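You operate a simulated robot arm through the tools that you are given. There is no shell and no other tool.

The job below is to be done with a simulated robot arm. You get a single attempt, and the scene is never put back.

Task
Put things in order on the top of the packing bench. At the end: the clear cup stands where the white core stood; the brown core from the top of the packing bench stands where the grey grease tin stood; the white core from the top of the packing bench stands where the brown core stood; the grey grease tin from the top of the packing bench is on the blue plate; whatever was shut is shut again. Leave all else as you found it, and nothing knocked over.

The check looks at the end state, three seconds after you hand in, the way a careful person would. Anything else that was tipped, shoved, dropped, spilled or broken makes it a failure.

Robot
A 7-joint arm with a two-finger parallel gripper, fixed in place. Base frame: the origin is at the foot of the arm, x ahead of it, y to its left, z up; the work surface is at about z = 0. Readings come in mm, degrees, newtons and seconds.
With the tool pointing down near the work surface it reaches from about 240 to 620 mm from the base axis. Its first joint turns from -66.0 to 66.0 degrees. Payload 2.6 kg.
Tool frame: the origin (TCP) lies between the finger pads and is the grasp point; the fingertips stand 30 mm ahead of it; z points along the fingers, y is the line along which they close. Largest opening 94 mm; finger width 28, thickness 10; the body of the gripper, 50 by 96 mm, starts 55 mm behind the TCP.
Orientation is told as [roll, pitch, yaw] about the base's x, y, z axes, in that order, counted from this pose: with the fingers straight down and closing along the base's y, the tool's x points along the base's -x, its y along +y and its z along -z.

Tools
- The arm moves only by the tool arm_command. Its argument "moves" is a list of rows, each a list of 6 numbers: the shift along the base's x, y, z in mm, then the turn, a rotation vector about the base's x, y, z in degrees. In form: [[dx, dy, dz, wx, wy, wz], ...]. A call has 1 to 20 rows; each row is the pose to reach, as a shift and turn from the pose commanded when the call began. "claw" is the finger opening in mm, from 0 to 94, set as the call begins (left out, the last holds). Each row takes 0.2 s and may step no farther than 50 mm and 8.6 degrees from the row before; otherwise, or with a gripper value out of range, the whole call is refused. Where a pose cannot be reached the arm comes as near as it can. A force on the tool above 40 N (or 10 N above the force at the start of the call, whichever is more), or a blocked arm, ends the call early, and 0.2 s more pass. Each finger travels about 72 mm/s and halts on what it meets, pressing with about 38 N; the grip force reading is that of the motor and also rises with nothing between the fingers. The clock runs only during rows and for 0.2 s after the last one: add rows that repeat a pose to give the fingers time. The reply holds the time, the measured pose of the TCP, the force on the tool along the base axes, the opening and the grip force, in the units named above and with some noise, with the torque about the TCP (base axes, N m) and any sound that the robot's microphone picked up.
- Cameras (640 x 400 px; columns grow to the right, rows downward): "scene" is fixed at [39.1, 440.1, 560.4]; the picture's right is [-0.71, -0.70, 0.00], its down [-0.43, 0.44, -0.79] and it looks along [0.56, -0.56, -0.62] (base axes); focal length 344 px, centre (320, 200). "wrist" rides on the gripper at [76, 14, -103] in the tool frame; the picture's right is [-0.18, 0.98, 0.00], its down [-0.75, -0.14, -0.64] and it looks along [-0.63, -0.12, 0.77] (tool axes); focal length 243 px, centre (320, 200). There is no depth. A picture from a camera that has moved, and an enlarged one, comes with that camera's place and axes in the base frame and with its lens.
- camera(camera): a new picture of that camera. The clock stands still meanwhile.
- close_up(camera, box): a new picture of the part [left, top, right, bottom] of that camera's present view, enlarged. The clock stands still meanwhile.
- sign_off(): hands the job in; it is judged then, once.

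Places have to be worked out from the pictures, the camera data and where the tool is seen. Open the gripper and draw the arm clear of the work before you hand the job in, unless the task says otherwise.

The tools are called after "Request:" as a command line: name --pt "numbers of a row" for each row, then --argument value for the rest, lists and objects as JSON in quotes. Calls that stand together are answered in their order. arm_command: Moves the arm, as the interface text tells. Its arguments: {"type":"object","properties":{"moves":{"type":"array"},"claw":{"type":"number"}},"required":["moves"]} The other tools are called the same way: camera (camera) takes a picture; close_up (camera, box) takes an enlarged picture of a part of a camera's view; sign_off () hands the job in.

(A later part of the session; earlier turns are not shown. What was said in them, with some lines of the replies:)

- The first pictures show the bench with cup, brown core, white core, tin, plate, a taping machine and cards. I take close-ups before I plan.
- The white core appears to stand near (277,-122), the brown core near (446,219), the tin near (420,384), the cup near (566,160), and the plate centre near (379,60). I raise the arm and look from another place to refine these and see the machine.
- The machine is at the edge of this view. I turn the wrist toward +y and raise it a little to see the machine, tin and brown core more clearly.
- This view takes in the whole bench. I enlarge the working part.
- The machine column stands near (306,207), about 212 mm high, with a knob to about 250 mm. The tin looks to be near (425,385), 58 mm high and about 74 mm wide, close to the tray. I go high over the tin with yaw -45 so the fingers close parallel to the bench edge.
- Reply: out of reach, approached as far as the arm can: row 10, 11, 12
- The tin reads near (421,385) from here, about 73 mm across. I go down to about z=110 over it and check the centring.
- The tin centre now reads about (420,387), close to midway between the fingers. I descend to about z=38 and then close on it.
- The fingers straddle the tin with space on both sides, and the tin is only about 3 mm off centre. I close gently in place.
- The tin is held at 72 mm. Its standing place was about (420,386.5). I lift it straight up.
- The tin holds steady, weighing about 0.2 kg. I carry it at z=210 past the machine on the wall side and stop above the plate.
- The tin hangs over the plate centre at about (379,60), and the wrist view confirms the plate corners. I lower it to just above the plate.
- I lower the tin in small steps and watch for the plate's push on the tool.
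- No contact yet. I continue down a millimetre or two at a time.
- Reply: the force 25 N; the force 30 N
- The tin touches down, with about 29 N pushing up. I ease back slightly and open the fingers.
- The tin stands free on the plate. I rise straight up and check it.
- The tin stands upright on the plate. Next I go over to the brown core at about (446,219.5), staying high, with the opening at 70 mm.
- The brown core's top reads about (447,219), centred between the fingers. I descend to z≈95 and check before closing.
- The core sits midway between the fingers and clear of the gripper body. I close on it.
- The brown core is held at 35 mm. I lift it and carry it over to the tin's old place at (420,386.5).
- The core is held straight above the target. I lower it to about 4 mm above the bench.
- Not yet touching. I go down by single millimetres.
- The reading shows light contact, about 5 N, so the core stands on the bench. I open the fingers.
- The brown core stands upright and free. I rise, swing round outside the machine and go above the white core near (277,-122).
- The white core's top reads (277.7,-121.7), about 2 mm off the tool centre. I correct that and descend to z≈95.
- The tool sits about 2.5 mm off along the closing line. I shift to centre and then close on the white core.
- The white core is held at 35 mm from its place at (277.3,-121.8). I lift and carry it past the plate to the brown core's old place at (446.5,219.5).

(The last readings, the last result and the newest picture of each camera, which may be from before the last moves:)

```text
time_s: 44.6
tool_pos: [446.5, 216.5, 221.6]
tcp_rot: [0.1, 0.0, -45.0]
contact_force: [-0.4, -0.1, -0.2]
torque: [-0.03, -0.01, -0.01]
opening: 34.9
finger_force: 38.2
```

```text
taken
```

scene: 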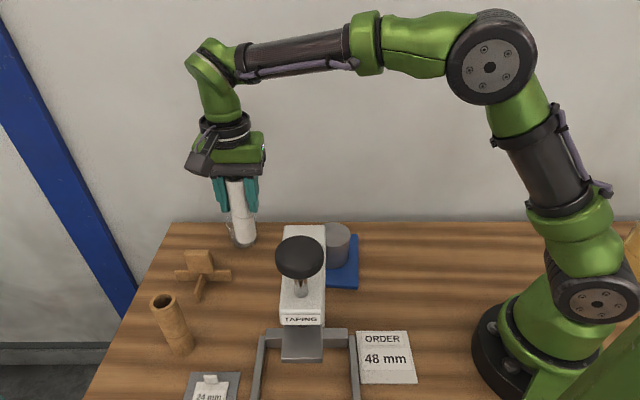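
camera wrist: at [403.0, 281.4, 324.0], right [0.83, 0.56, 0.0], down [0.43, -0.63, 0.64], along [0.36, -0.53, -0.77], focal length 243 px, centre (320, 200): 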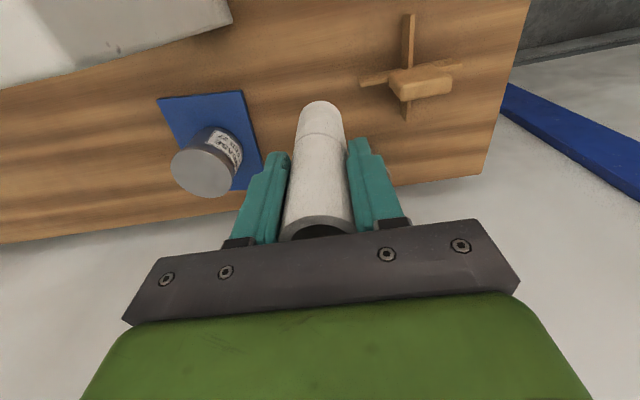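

The core is straight and about 1.5 mm short in y. I correct that and lower it to a few millimetres above the bench.

Request:
arm_command --pt "0 1.5 -30 0 0 0" --pt "0 1.5 -60 0 0 0" --pt "0 1.5 -90 0 0 0" --pt "0 1.5 -110 0 0 0" --pt "0 1.5 -120 0 0 0" --pt "0 1.5 -120 0 0 0"

Request:
close_up --camera "scene" --box '[140, 190, 300, 290]'

Request:
camera --camera "wrist"

```text
time_s: 46.0
tool_pos: [444.6, 218.8, 100.9]
tcp_rot: [0.1, 0.0, -45.0]
contact_force: [0.2, -0.3, -1.0]
torque: [-0.01, -0.01, -0.01]
opening: 34.9
finger_force: 38.4
```

```text
4.00 times, centred on (220, 240) of scene
camera zoom: at [39.1, 440.1, 560.4], right [-0.71, -0.7, 0.0], down [-0.43, 0.44, -0.79], along [0.56, -0.56, -0.62], focal length 1377 px, centre (720, 40)
```

zoom: 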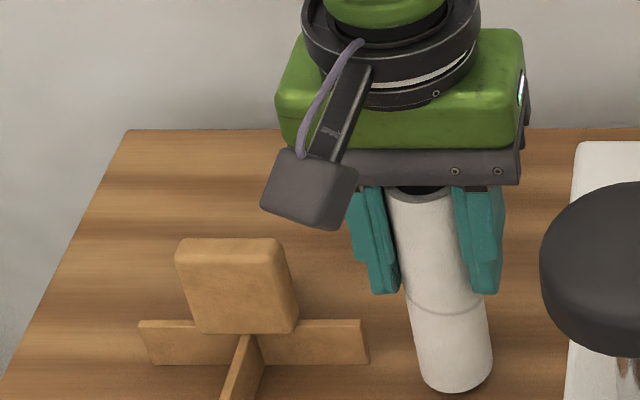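

```text
taken
camera wrist: at [401.5, 282.6, 202.6], right [0.83, 0.56, 0.0], down [0.43, -0.63, 0.64], along [0.36, -0.53, -0.77], focal length 243 px, centre (320, 200)
```

wrist: 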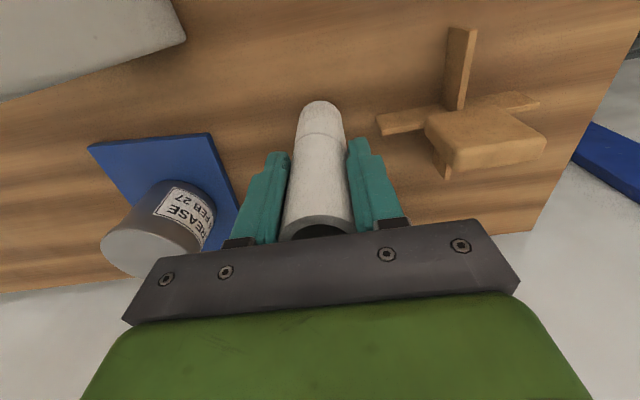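

The base lines up with the old place, about 5 mm up. I lower it slowly.

Request:
arm_command --pt "0.8 0.5 -1 0 0 0" --pt "0.8 0.5 -2 0 0 0" --pt "0.8 0.5 -3 0 0 0" --pt "0.8 0.5 -4 0 0 0" --pt "0.8 0.5 -4 0 0 0"

Request:
arm_command --pt "0 0 -1 0 0 0" --pt "0 0 -1 0 0 0"

```text
time_s: 47.2
tool_pos: [446.6, 219.2, 96.4]
tcp_rot: [0.1, 0.1, -44.9]
contact_force: [0.0, -0.8, -0.5]
torque: [0.01, 0.01, -0.01]
opening: 35.1
finger_force: 38.2
```

```text
time_s: 47.8
tool_pos: [447.4, 219.6, 95.0]
tcp_rot: [0.1, 0.0, -45.0]
contact_force: [0.7, 0.1, 0.5]
torque: [0.02, 0.02, 0.0]
opening: 35.1
finger_force: 38.5
```

No contact force yet. One more millimetre down.

Request:
arm_command --pt "0 0 -1 0 0 0" --pt "0 0 -1 0 0 0"

```text
time_s: 48.4
tool_pos: [445.7, 219.7, 93.9]
tcp_rot: [0.1, 0.0, -45.0]
contact_force: [0.0, 0.0, -0.3]
torque: [0.02, -0.02, -0.03]
opening: 34.8
finger_force: 38.0
```

Still free. I go down one more millimetre.

Request:
arm_command --pt "0 0 -1 0 0 0" --pt "0 0 -1 0 0 0"

```text
time_s: 49.0
tool_pos: [444.8, 219.1, 92.5]
tcp_rot: [0.2, 0.0, -45.1]
contact_force: [-3.4, -2.1, 8.7]
torque: [-0.25, 0.36, -0.02]
opening: 34.7
finger_force: 37.9
```

The core now touches the bench, with about 9 N pushing up. I open the fingers.

Request:
arm_command --pt "0 0 0 0 0 0" --pt "0 0 0 0 0 0" --pt "0 0 0 0 0 0" --pt "0 0 0 0 0 0" --claw 70

Request:
camera --camera "wrist"

Request:
close_up --camera "scene" --box '[140, 190, 300, 290]'

```text
time_s: 50.0
tool_pos: [446.9, 218.6, 93.0]
tcp_rot: [0.1, 0.0, -45.0]
contact_force: [-0.4, 0.1, -0.1]
torque: [0.02, 0.01, -0.04]
opening: 70.0
finger_force: 0.1
```

```text
taken
camera wrist: at [403.0, 283.4, 194.9], right [0.83, 0.56, 0.0], down [0.43, -0.63, 0.64], along [0.36, -0.53, -0.77], focal length 243 px, centre (320, 200)
```

wrist: 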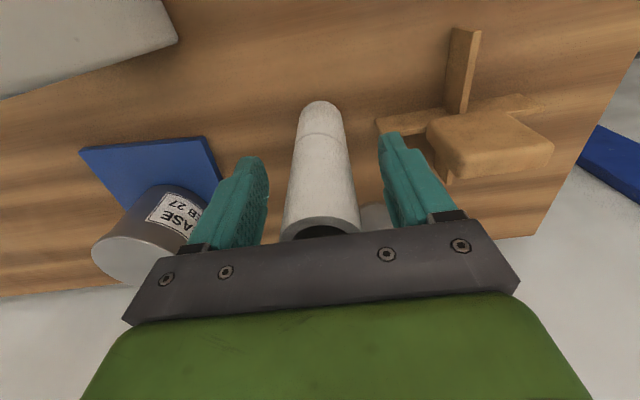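

```text
4.00 times, centred on (220, 240) of scene
camera zoom: at [39.1, 440.1, 560.4], right [-0.71, -0.7, 0.0], down [-0.43, 0.44, -0.79], along [0.56, -0.56, -0.62], focal length 1377 px, centre (720, 40)
```

zoom: 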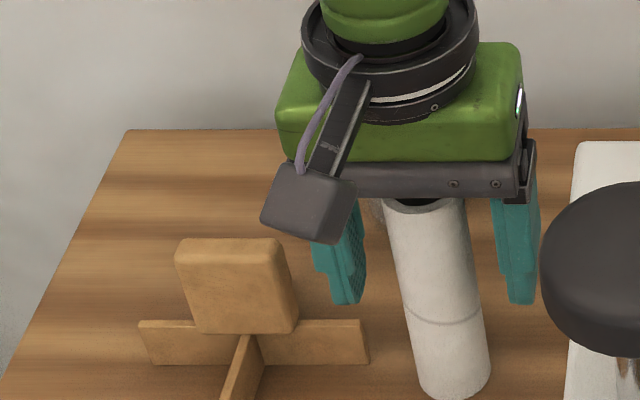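

The white core stands on the brown core's old place. I rise clear, open to 94 and move toward the cup to look at it from above.

Request:
arm_command --pt "0 0 20 0 0 0" --pt "0 0 55 0 0 0" --pt "0 0 90 0 0 0" --pt "0 0 115 0 0 0" --pt "28 -14 115 0 0 0" --pt "56 -28 115 0 0 0" --pt "84 -42 110 0 0 0" --pt "100 -52 105 0 0 0" --pt "117 -60 100 0 0 0" --pt "117 -60 85 0 0 0" --pt "117 -60 85 0 0 0" --claw 70

Request:
camera --camera "wrist"

Request:
camera --camera "scene"

```text
time_s: 52.4
tool_pos: [562.8, 159.4, 179.4]
tcp_rot: [0.1, 0.1, -45.0]
contact_force: [-0.5, -0.6, -0.1]
torque: [-0.01, 0.01, -0.01]
opening: 70.0
finger_force: 0.0
```

```text
taken
camera wrist: at [519.5, 222.7, 280.6], right [0.83, 0.56, 0.0], down [0.43, -0.63, 0.64], along [0.36, -0.53, -0.77], focal length 243 px, centre (320, 200)
```

wrist: 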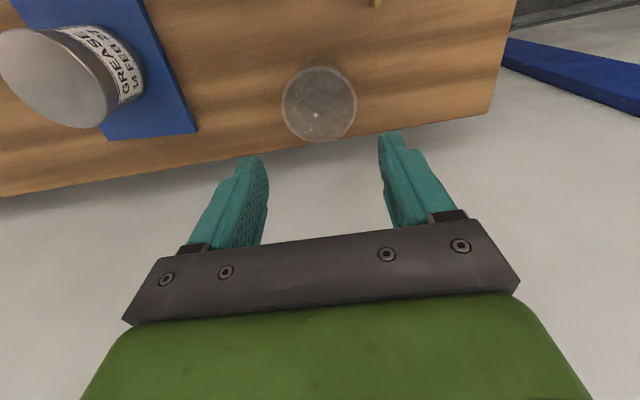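

```text
taken
```

scene: 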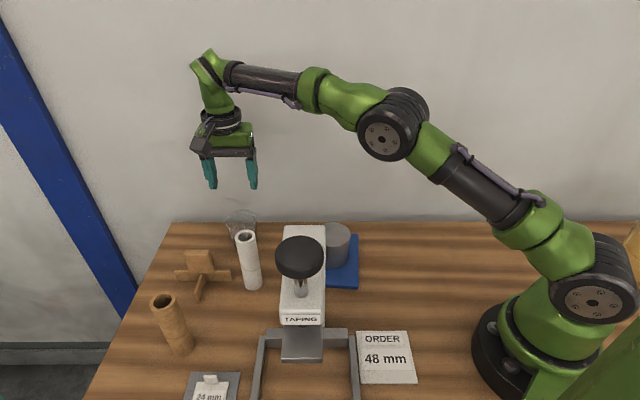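

I look closer at the cup from both cameras to find its rim, base and whether it holds anything.

Request:
close_up --camera "wrist" --box '[250, 40, 394, 160]'

Request:
close_up --camera "scene" --box '[200, 190, 280, 260]'

```text
3.33 times, centred on (322, 100) of wrist
camera zoom: at [519.5, 222.7, 280.6], right [0.83, 0.56, 0.0], down [0.43, -0.63, 0.64], along [0.36, -0.53, -0.77], focal length 809 px, centre (313, 533)
```

zoom: 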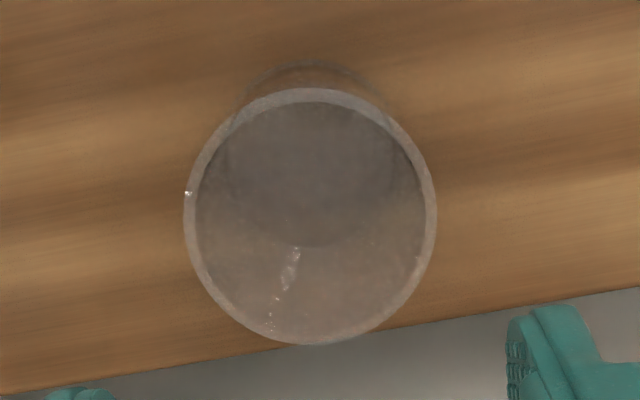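

```text
5.71 times, centred on (240, 225) of scene
camera zoom: at [39.1, 440.1, 560.4], right [-0.71, -0.7, 0.0], down [-0.43, 0.44, -0.79], along [0.56, -0.56, -0.62], focal length 1968 px, centre (777, 57)
```

zoom: 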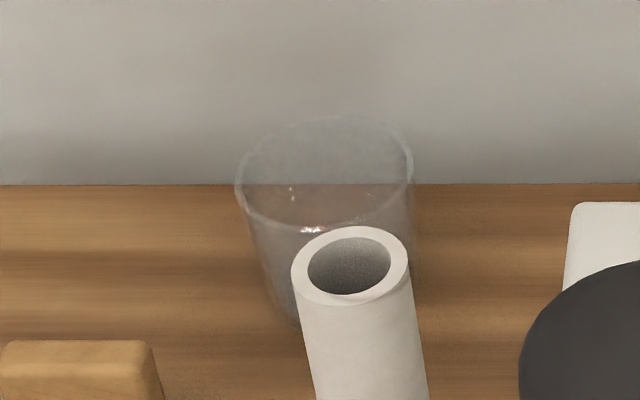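

The cup is empty, about 63 mm high, with a rim of about 67 mm, and its axis is at about (560.3,161). I open to 94, centre over it and go down to z≈105 for another look.

Request:
arm_command --pt "-3 2 0 0 0 0" --pt "-3 2 -25 0 0 0" --pt "-3 2 -50 0 0 0" --pt "-3 2 -74 0 0 0" --pt "-3 2 -74 0 0 0" --claw 94

Request:
camera --camera "wrist"

Request:
close_up --camera "scene" --box '[160, 140, 320, 270]'

```text
time_s: 53.6
tool_pos: [561.5, 159.4, 103.9]
tcp_rot: [0.1, 0.0, -45.0]
contact_force: [-0.1, -0.3, 0.3]
torque: [-0.02, -0.01, -0.01]
opening: 94.2
finger_force: 0.1
```

```text
taken
camera wrist: at [517.9, 224.2, 206.2], right [0.83, 0.56, 0.0], down [0.43, -0.63, 0.64], along [0.36, -0.53, -0.77], focal length 243 px, centre (320, 200)
```

wrist: 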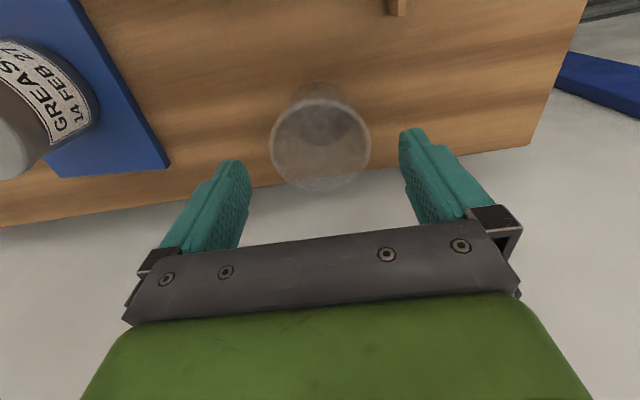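

```text
3.08 times, centred on (240, 205) of scene
camera zoom: at [39.1, 440.1, 560.4], right [-0.71, -0.7, 0.0], down [-0.43, 0.44, -0.79], along [0.56, -0.56, -0.62], focal length 1060 px, centre (566, 185)
```

zoom: 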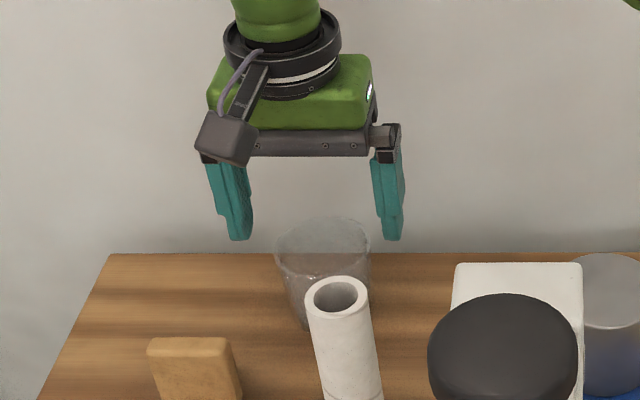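

The cup rim is centred between the open fingers, within 1–2 mm. I descend to about z=38 around it.

Request:
arm_command --pt "-0.5 0.5 -20 0 0 0" --pt "-0.5 0.5 -40 0 0 0" --pt "-0.5 0.5 -55 0 0 0" --pt "-0.5 0.5 -66 0 0 0" --pt "-0.5 0.5 -66 0 0 0"

Request:
camera --camera "wrist"

Request:
close_up --camera "scene" --box '[160, 160, 320, 280]'

```text
time_s: 54.8
tool_pos: [561.7, 160.5, 38.8]
tcp_rot: [0.0, 0.0, -45.0]
contact_force: [0.0, 0.5, -0.9]
torque: [0.0, 0.01, 0.0]
opening: 94.0
finger_force: 0.0
```

```text
taken
camera wrist: at [517.6, 224.6, 140.5], right [0.83, 0.56, 0.0], down [0.43, -0.63, 0.64], along [0.36, -0.53, -0.77], focal length 243 px, centre (320, 200)
```

wrist: 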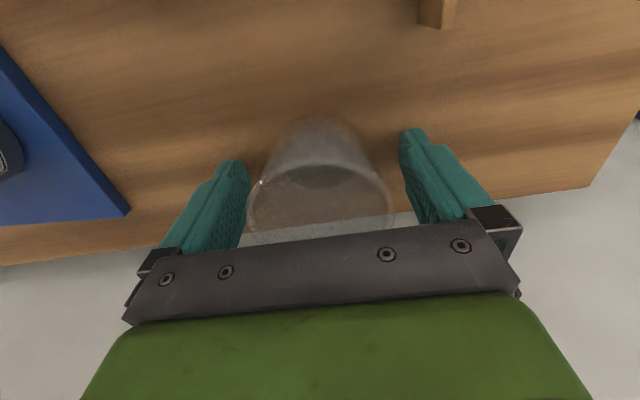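

```text
3.33 times, centred on (240, 220) of scene
camera zoom: at [39.1, 440.1, 560.4], right [-0.71, -0.7, 0.0], down [-0.43, 0.44, -0.79], along [0.56, -0.56, -0.62], focal length 1148 px, centre (587, 133)
```

zoom: 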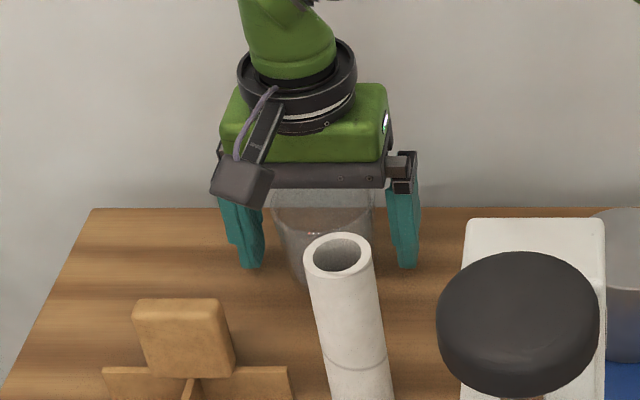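

The cup is well centred and clear of both fingers. I close on it, asking for a modest opening of 58 mm.

Request:
arm_command --pt "0 0 0 0 0 0" --pt "0 0 0 0 0 0" --pt "0 0 0 0 0 0" --pt "0 0 0 0 0 0" --claw 58

Request:
camera --camera "wrist"

```text
time_s: 55.8
tool_pos: [562.2, 160.8, 38.9]
tcp_rot: [0.0, 0.1, -45.0]
contact_force: [-0.3, -0.5, -0.1]
torque: [-0.01, 0.0, -0.02]
opening: 65.7
finger_force: 38.2
```

```text
taken
camera wrist: at [517.6, 224.6, 140.7], right [0.83, 0.56, 0.0], down [0.43, -0.63, 0.64], along [0.36, -0.53, -0.77], focal length 243 px, centre (320, 200)
```

wrist: 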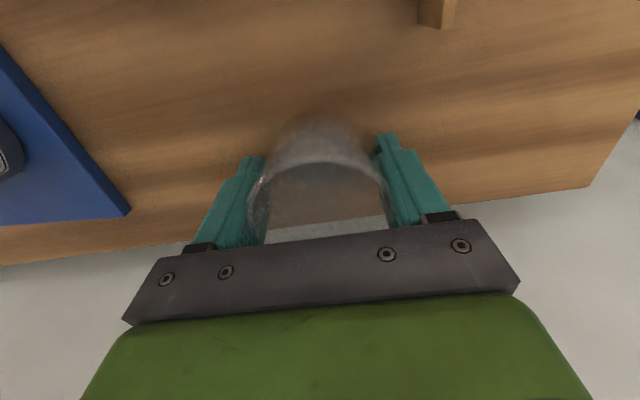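

The cup is held at 65.7 mm. I lift slowly by 40 mm and check that it comes along and stays level.

Request:
arm_command --pt "0 0 4 0 0 0" --pt "0 0 12 0 0 0" --pt "0 0 25 0 0 0" --pt "0 0 40 0 0 0" --pt "0 0 40 0 0 0"

Request:
camera --camera "wrist"

Request:
close_up --camera "scene" --box '[160, 150, 320, 270]'

```text
time_s: 57.0
tool_pos: [560.7, 162.2, 79.3]
tcp_rot: [0.2, 0.1, -45.0]
contact_force: [-0.5, 0.0, 0.4]
torque: [0.0, 0.01, 0.02]
opening: 65.6
finger_force: 38.0
```

```text
taken
camera wrist: at [516.9, 226.1, 181.9], right [0.83, 0.56, 0.0], down [0.43, -0.63, 0.64], along [0.36, -0.53, -0.77], focal length 243 px, centre (320, 200)
```

wrist: 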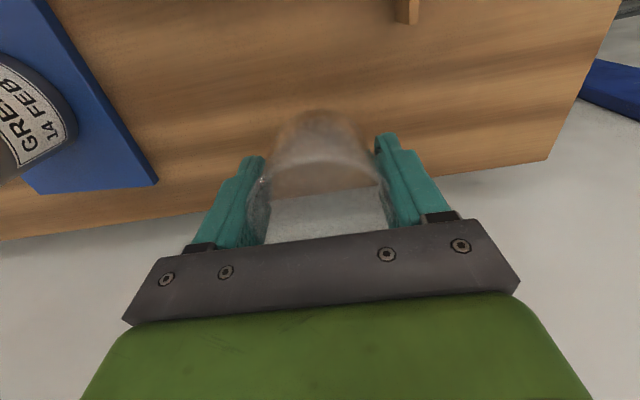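

```text
3.33 times, centred on (240, 210) of scene
camera zoom: at [39.1, 440.1, 560.4], right [-0.71, -0.7, 0.0], down [-0.43, 0.44, -0.79], along [0.56, -0.56, -0.62], focal length 1148 px, centre (587, 167)
```

zoom: 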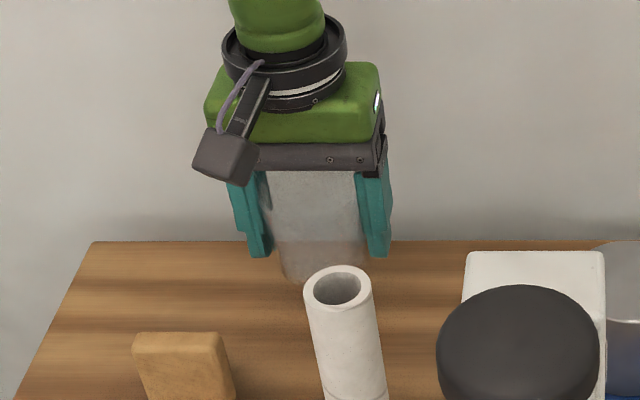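

The cup hangs level. I lift it to z≈180 and carry it straight along the bench edge to the white core's old place at (277.4,-121.8).

Request:
arm_command --pt "0 0 30 0 0 0" --pt "0 0 60 0 0 0" --pt "0 0 90 0 0 0" --pt "0 0 98 0 0 0" --pt "-12 -12 98 0 0 0" --pt "-32 -32 98 0 0 0" --pt "-54 -54 98 0 0 0" --pt "-78 -78 98 0 0 0" --pt "-102 -102 98 0 0 0" --pt "-126 -126 98 0 0 0" --pt "-150 -150 98 0 0 0" --pt "-174 -174 98 0 0 0" --pt "-198 -198 98 0 0 0" --pt "-222 -222 98 0 0 0" --pt "-246 -246 98 0 0 0" --pt "-266 -266 98 0 0 0" --pt "-279 -279 98 0 0 0" --pt "-284 -284 98 0 0 0" --pt "-284 -284 98 0 0 0" --pt "-284 -284 98 0 0 0"

Request:
camera --camera "wrist"

Request:
camera --camera "scene"

```text
time_s: 61.2
tool_pos: [275.2, -122.8, 176.4]
tcp_rot: [0.1, 0.0, -45.0]
contact_force: [-0.4, -0.3, -0.9]
torque: [0.01, -0.04, -0.05]
opening: 65.3
finger_force: 38.2
```

```text
taken
camera wrist: at [232.3, -58.8, 278.7], right [0.83, 0.56, 0.0], down [0.43, -0.63, 0.64], along [0.36, -0.53, -0.77], focal length 243 px, centre (320, 200)
```

wrist: 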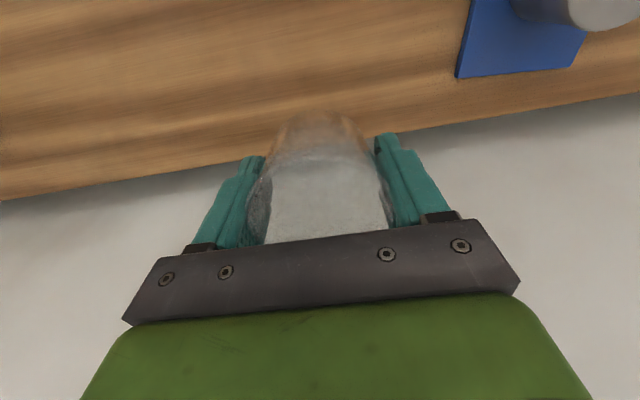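

```text
taken
```

scene: 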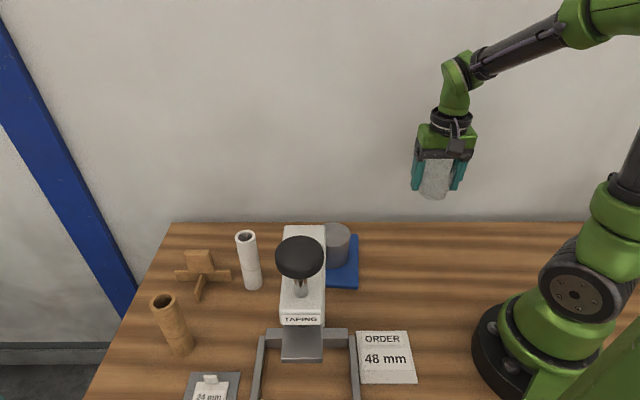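

The cup is over the target, about 1 mm off. I correct that and lower it to about 6 mm above the bench.

Request:
arm_command --pt "1.3 0.6 -25 0 0 0" --pt "1.3 0.6 -55 0 0 0" --pt "1.3 0.6 -85 0 0 0" --pt "1.3 0.6 -110 0 0 0" --pt "1.3 0.6 -125 0 0 0" --pt "1.3 0.6 -131 0 0 0" --pt "1.3 0.6 -131 0 0 0"

Request:
camera --camera "wrist"

Request:
close_up --camera "scene" --box '[350, 150, 510, 270]'

```text
time_s: 62.8
tool_pos: [277.0, -121.5, 45.8]
tcp_rot: [0.1, 0.0, -45.0]
contact_force: [-0.3, -0.1, 0.4]
torque: [-0.03, -0.01, -0.04]
opening: 65.3
finger_force: 38.4
```

```text
taken
camera wrist: at [233.8, -58.1, 147.5], right [0.83, 0.56, 0.0], down [0.43, -0.63, 0.64], along [0.36, -0.53, -0.77], focal length 243 px, centre (320, 200)
```

wrist: 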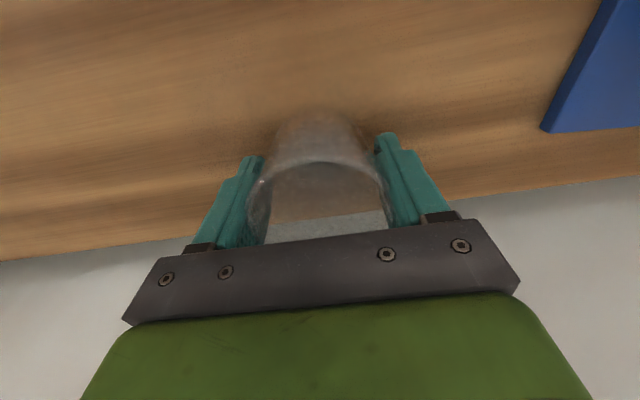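

```text
3.33 times, centred on (430, 210) of scene
camera zoom: at [39.1, 440.1, 560.4], right [-0.71, -0.7, 0.0], down [-0.43, 0.44, -0.79], along [0.56, -0.56, -0.62], focal length 1148 px, centre (-47, 167)
```

zoom: 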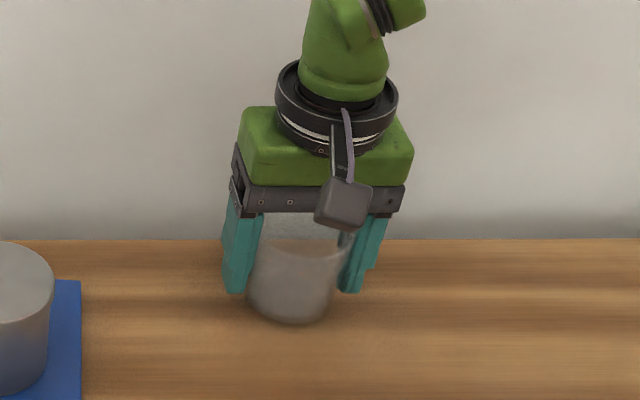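

I lower the cup in small steps toward contact, expected near z=38.5.

Request:
arm_command --pt "0 0 -2 0 0 0" --pt "0 0 -4 0 0 0" --pt "0 0 -5 0 0 0" --pt "0 0 -5 0 0 0"

Request:
arm_command --pt "0 0 -1 0 0 0" --pt "0 0 -1 0 0 0"

```text
time_s: 63.8
tool_pos: [276.6, -120.6, 40.9]
tcp_rot: [0.1, 0.0, -45.0]
contact_force: [-0.2, 0.1, -0.9]
torque: [0.02, -0.02, 0.01]
opening: 65.5
finger_force: 37.9
```

```text
time_s: 64.4
tool_pos: [276.3, -121.3, 38.6]
tcp_rot: [0.1, 0.0, -45.1]
contact_force: [0.9, 0.2, 0.1]
torque: [0.0, -0.03, 0.01]
opening: 65.5
finger_force: 37.4
```

No contact yet. I go down one millimetre more.

Request:
arm_command --pt "0 0 -1 0 0 0" --pt "0 0 -1 0 0 0"

```text
time_s: 65.0
tool_pos: [277.1, -122.1, 38.3]
tcp_rot: [0.1, -0.1, -44.9]
contact_force: [-1.6, -0.9, 5.7]
torque: [0.11, -0.03, 0.01]
opening: 65.8
finger_force: 37.7
```

The cup touches down, with about 6 N pushing up, at (277,-122). I open the fingers wide.

Request:
arm_command --pt "0 0 0 0 0 0" --pt "0 0 0 0 0 0" --pt "0 0 0 0 0 0" --pt "0 0 0 0 0 0" --claw 94

Request:
camera --camera "wrist"

```text
time_s: 66.0
tool_pos: [276.9, -122.0, 38.2]
tcp_rot: [0.2, 0.0, -44.9]
contact_force: [0.6, 0.4, 0.1]
torque: [-0.03, 0.02, 0.01]
opening: 93.9
finger_force: 0.1
```

```text
taken
camera wrist: at [233.8, -58.1, 140.2], right [0.83, 0.56, 0.0], down [0.43, -0.63, 0.64], along [0.36, -0.53, -0.77], focal length 243 px, centre (320, 200)
```

wrist: 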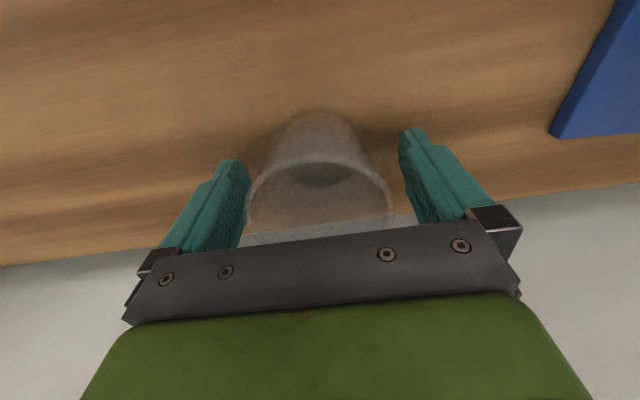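

The cup is free and upright between the open fingers. I rise straight up, then draw back and check everything.

Request:
arm_command --pt "0 0 15 0 0 0" --pt "0 0 40 0 0 0" --pt "0 0 80 0 0 0" --pt "0 0 120 0 0 0" --pt "0 0 160 0 0 0" --pt "0 0 200 0 0 0" --pt "0 20 240 0 0 0" --pt "0 50 270 0 0 0" --pt "0 90 290 0 0 0" --pt "0 120 300 0 0 0" --pt "0 120 300 0 0 0"

Request:
camera --camera "scene"

Request:
close_up --camera "scene" --box '[80, 200, 400, 400]'

Request:
close_up --camera "scene" --box '[370, 170, 480, 260]'

Request:
camera --camera "wrist"

```text
time_s: 68.4
tool_pos: [276.1, -1.7, 336.0]
tcp_rot: [0.1, 0.0, -45.1]
contact_force: [-0.4, -0.4, 0.4]
torque: [0.0, -0.02, -0.02]
opening: 94.3
finger_force: 0.0
```

```text
taken
```

scene: 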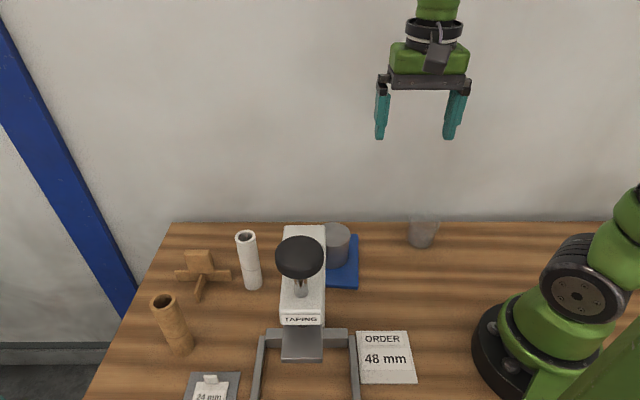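

```text
2.00 times, centred on (240, 300) of scene
camera zoom: at [39.1, 440.1, 560.4], right [-0.71, -0.7, 0.0], down [-0.43, 0.44, -0.79], along [0.56, -0.56, -0.62], focal length 689 px, centre (480, 0)
```

zoom: 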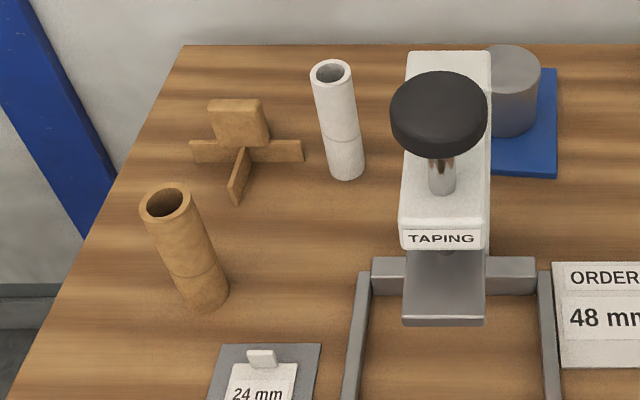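

```text
4.44 times, centred on (425, 215) of scene
camera zoom: at [39.1, 440.1, 560.4], right [-0.71, -0.7, 0.0], down [-0.43, 0.44, -0.79], along [0.56, -0.56, -0.62], focal length 1530 px, centre (-147, 133)
```

zoom: 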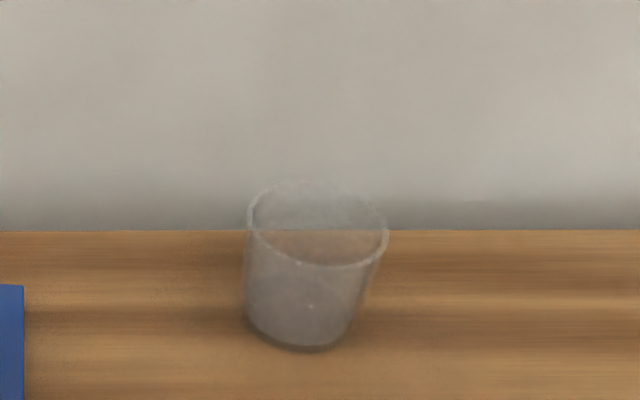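

```text
taken
camera wrist: at [232.4, 62.5, 438.2], right [0.83, 0.56, 0.0], down [0.43, -0.63, 0.64], along [0.36, -0.53, -0.77], focal length 243 px, centre (320, 200)
```

wrist: 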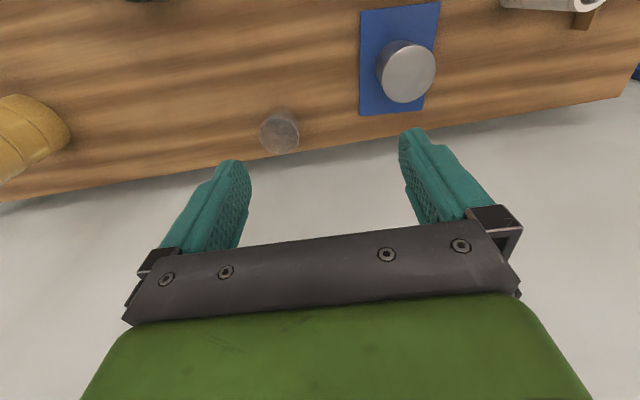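

All four objects stand upright in their places: the tin on the plate, the brown core at the tin's old place, the white core at the brown core's, and the cup at the white core's. Nothing was opened and nothing else appears to have moved. The gripper is open and clear, so I hand in the job.

Request:
sign_off

```text
The job is handed in.
```

I moved all four objects to their new places and handed in the job. In the final pictures everything stands upright.

| Object | Now stands | Position (x, y in mm) |
|---|---|---|
| Grey grease tin | Near the centre of the blue plate | about (379, 62) |
| Brown core | Where the tin stood | about (420, 386) |
| White core | Where the brown core stood | about (446, 219) |
| Clear cup | Where the white core stood | about (277, -122) |

The last picture puts the cup's base about 5 mm from the white core's old spot, though part of that may be measuring error. The brown core measured within about 5 mm of the tin's old spot. I did not re-measure the white core after letting go.

I opened nothing, so there was nothing to shut again. The pictures show no sign that anything else on the bench was touched or moved. The gripper is open and drawn clear of the work.
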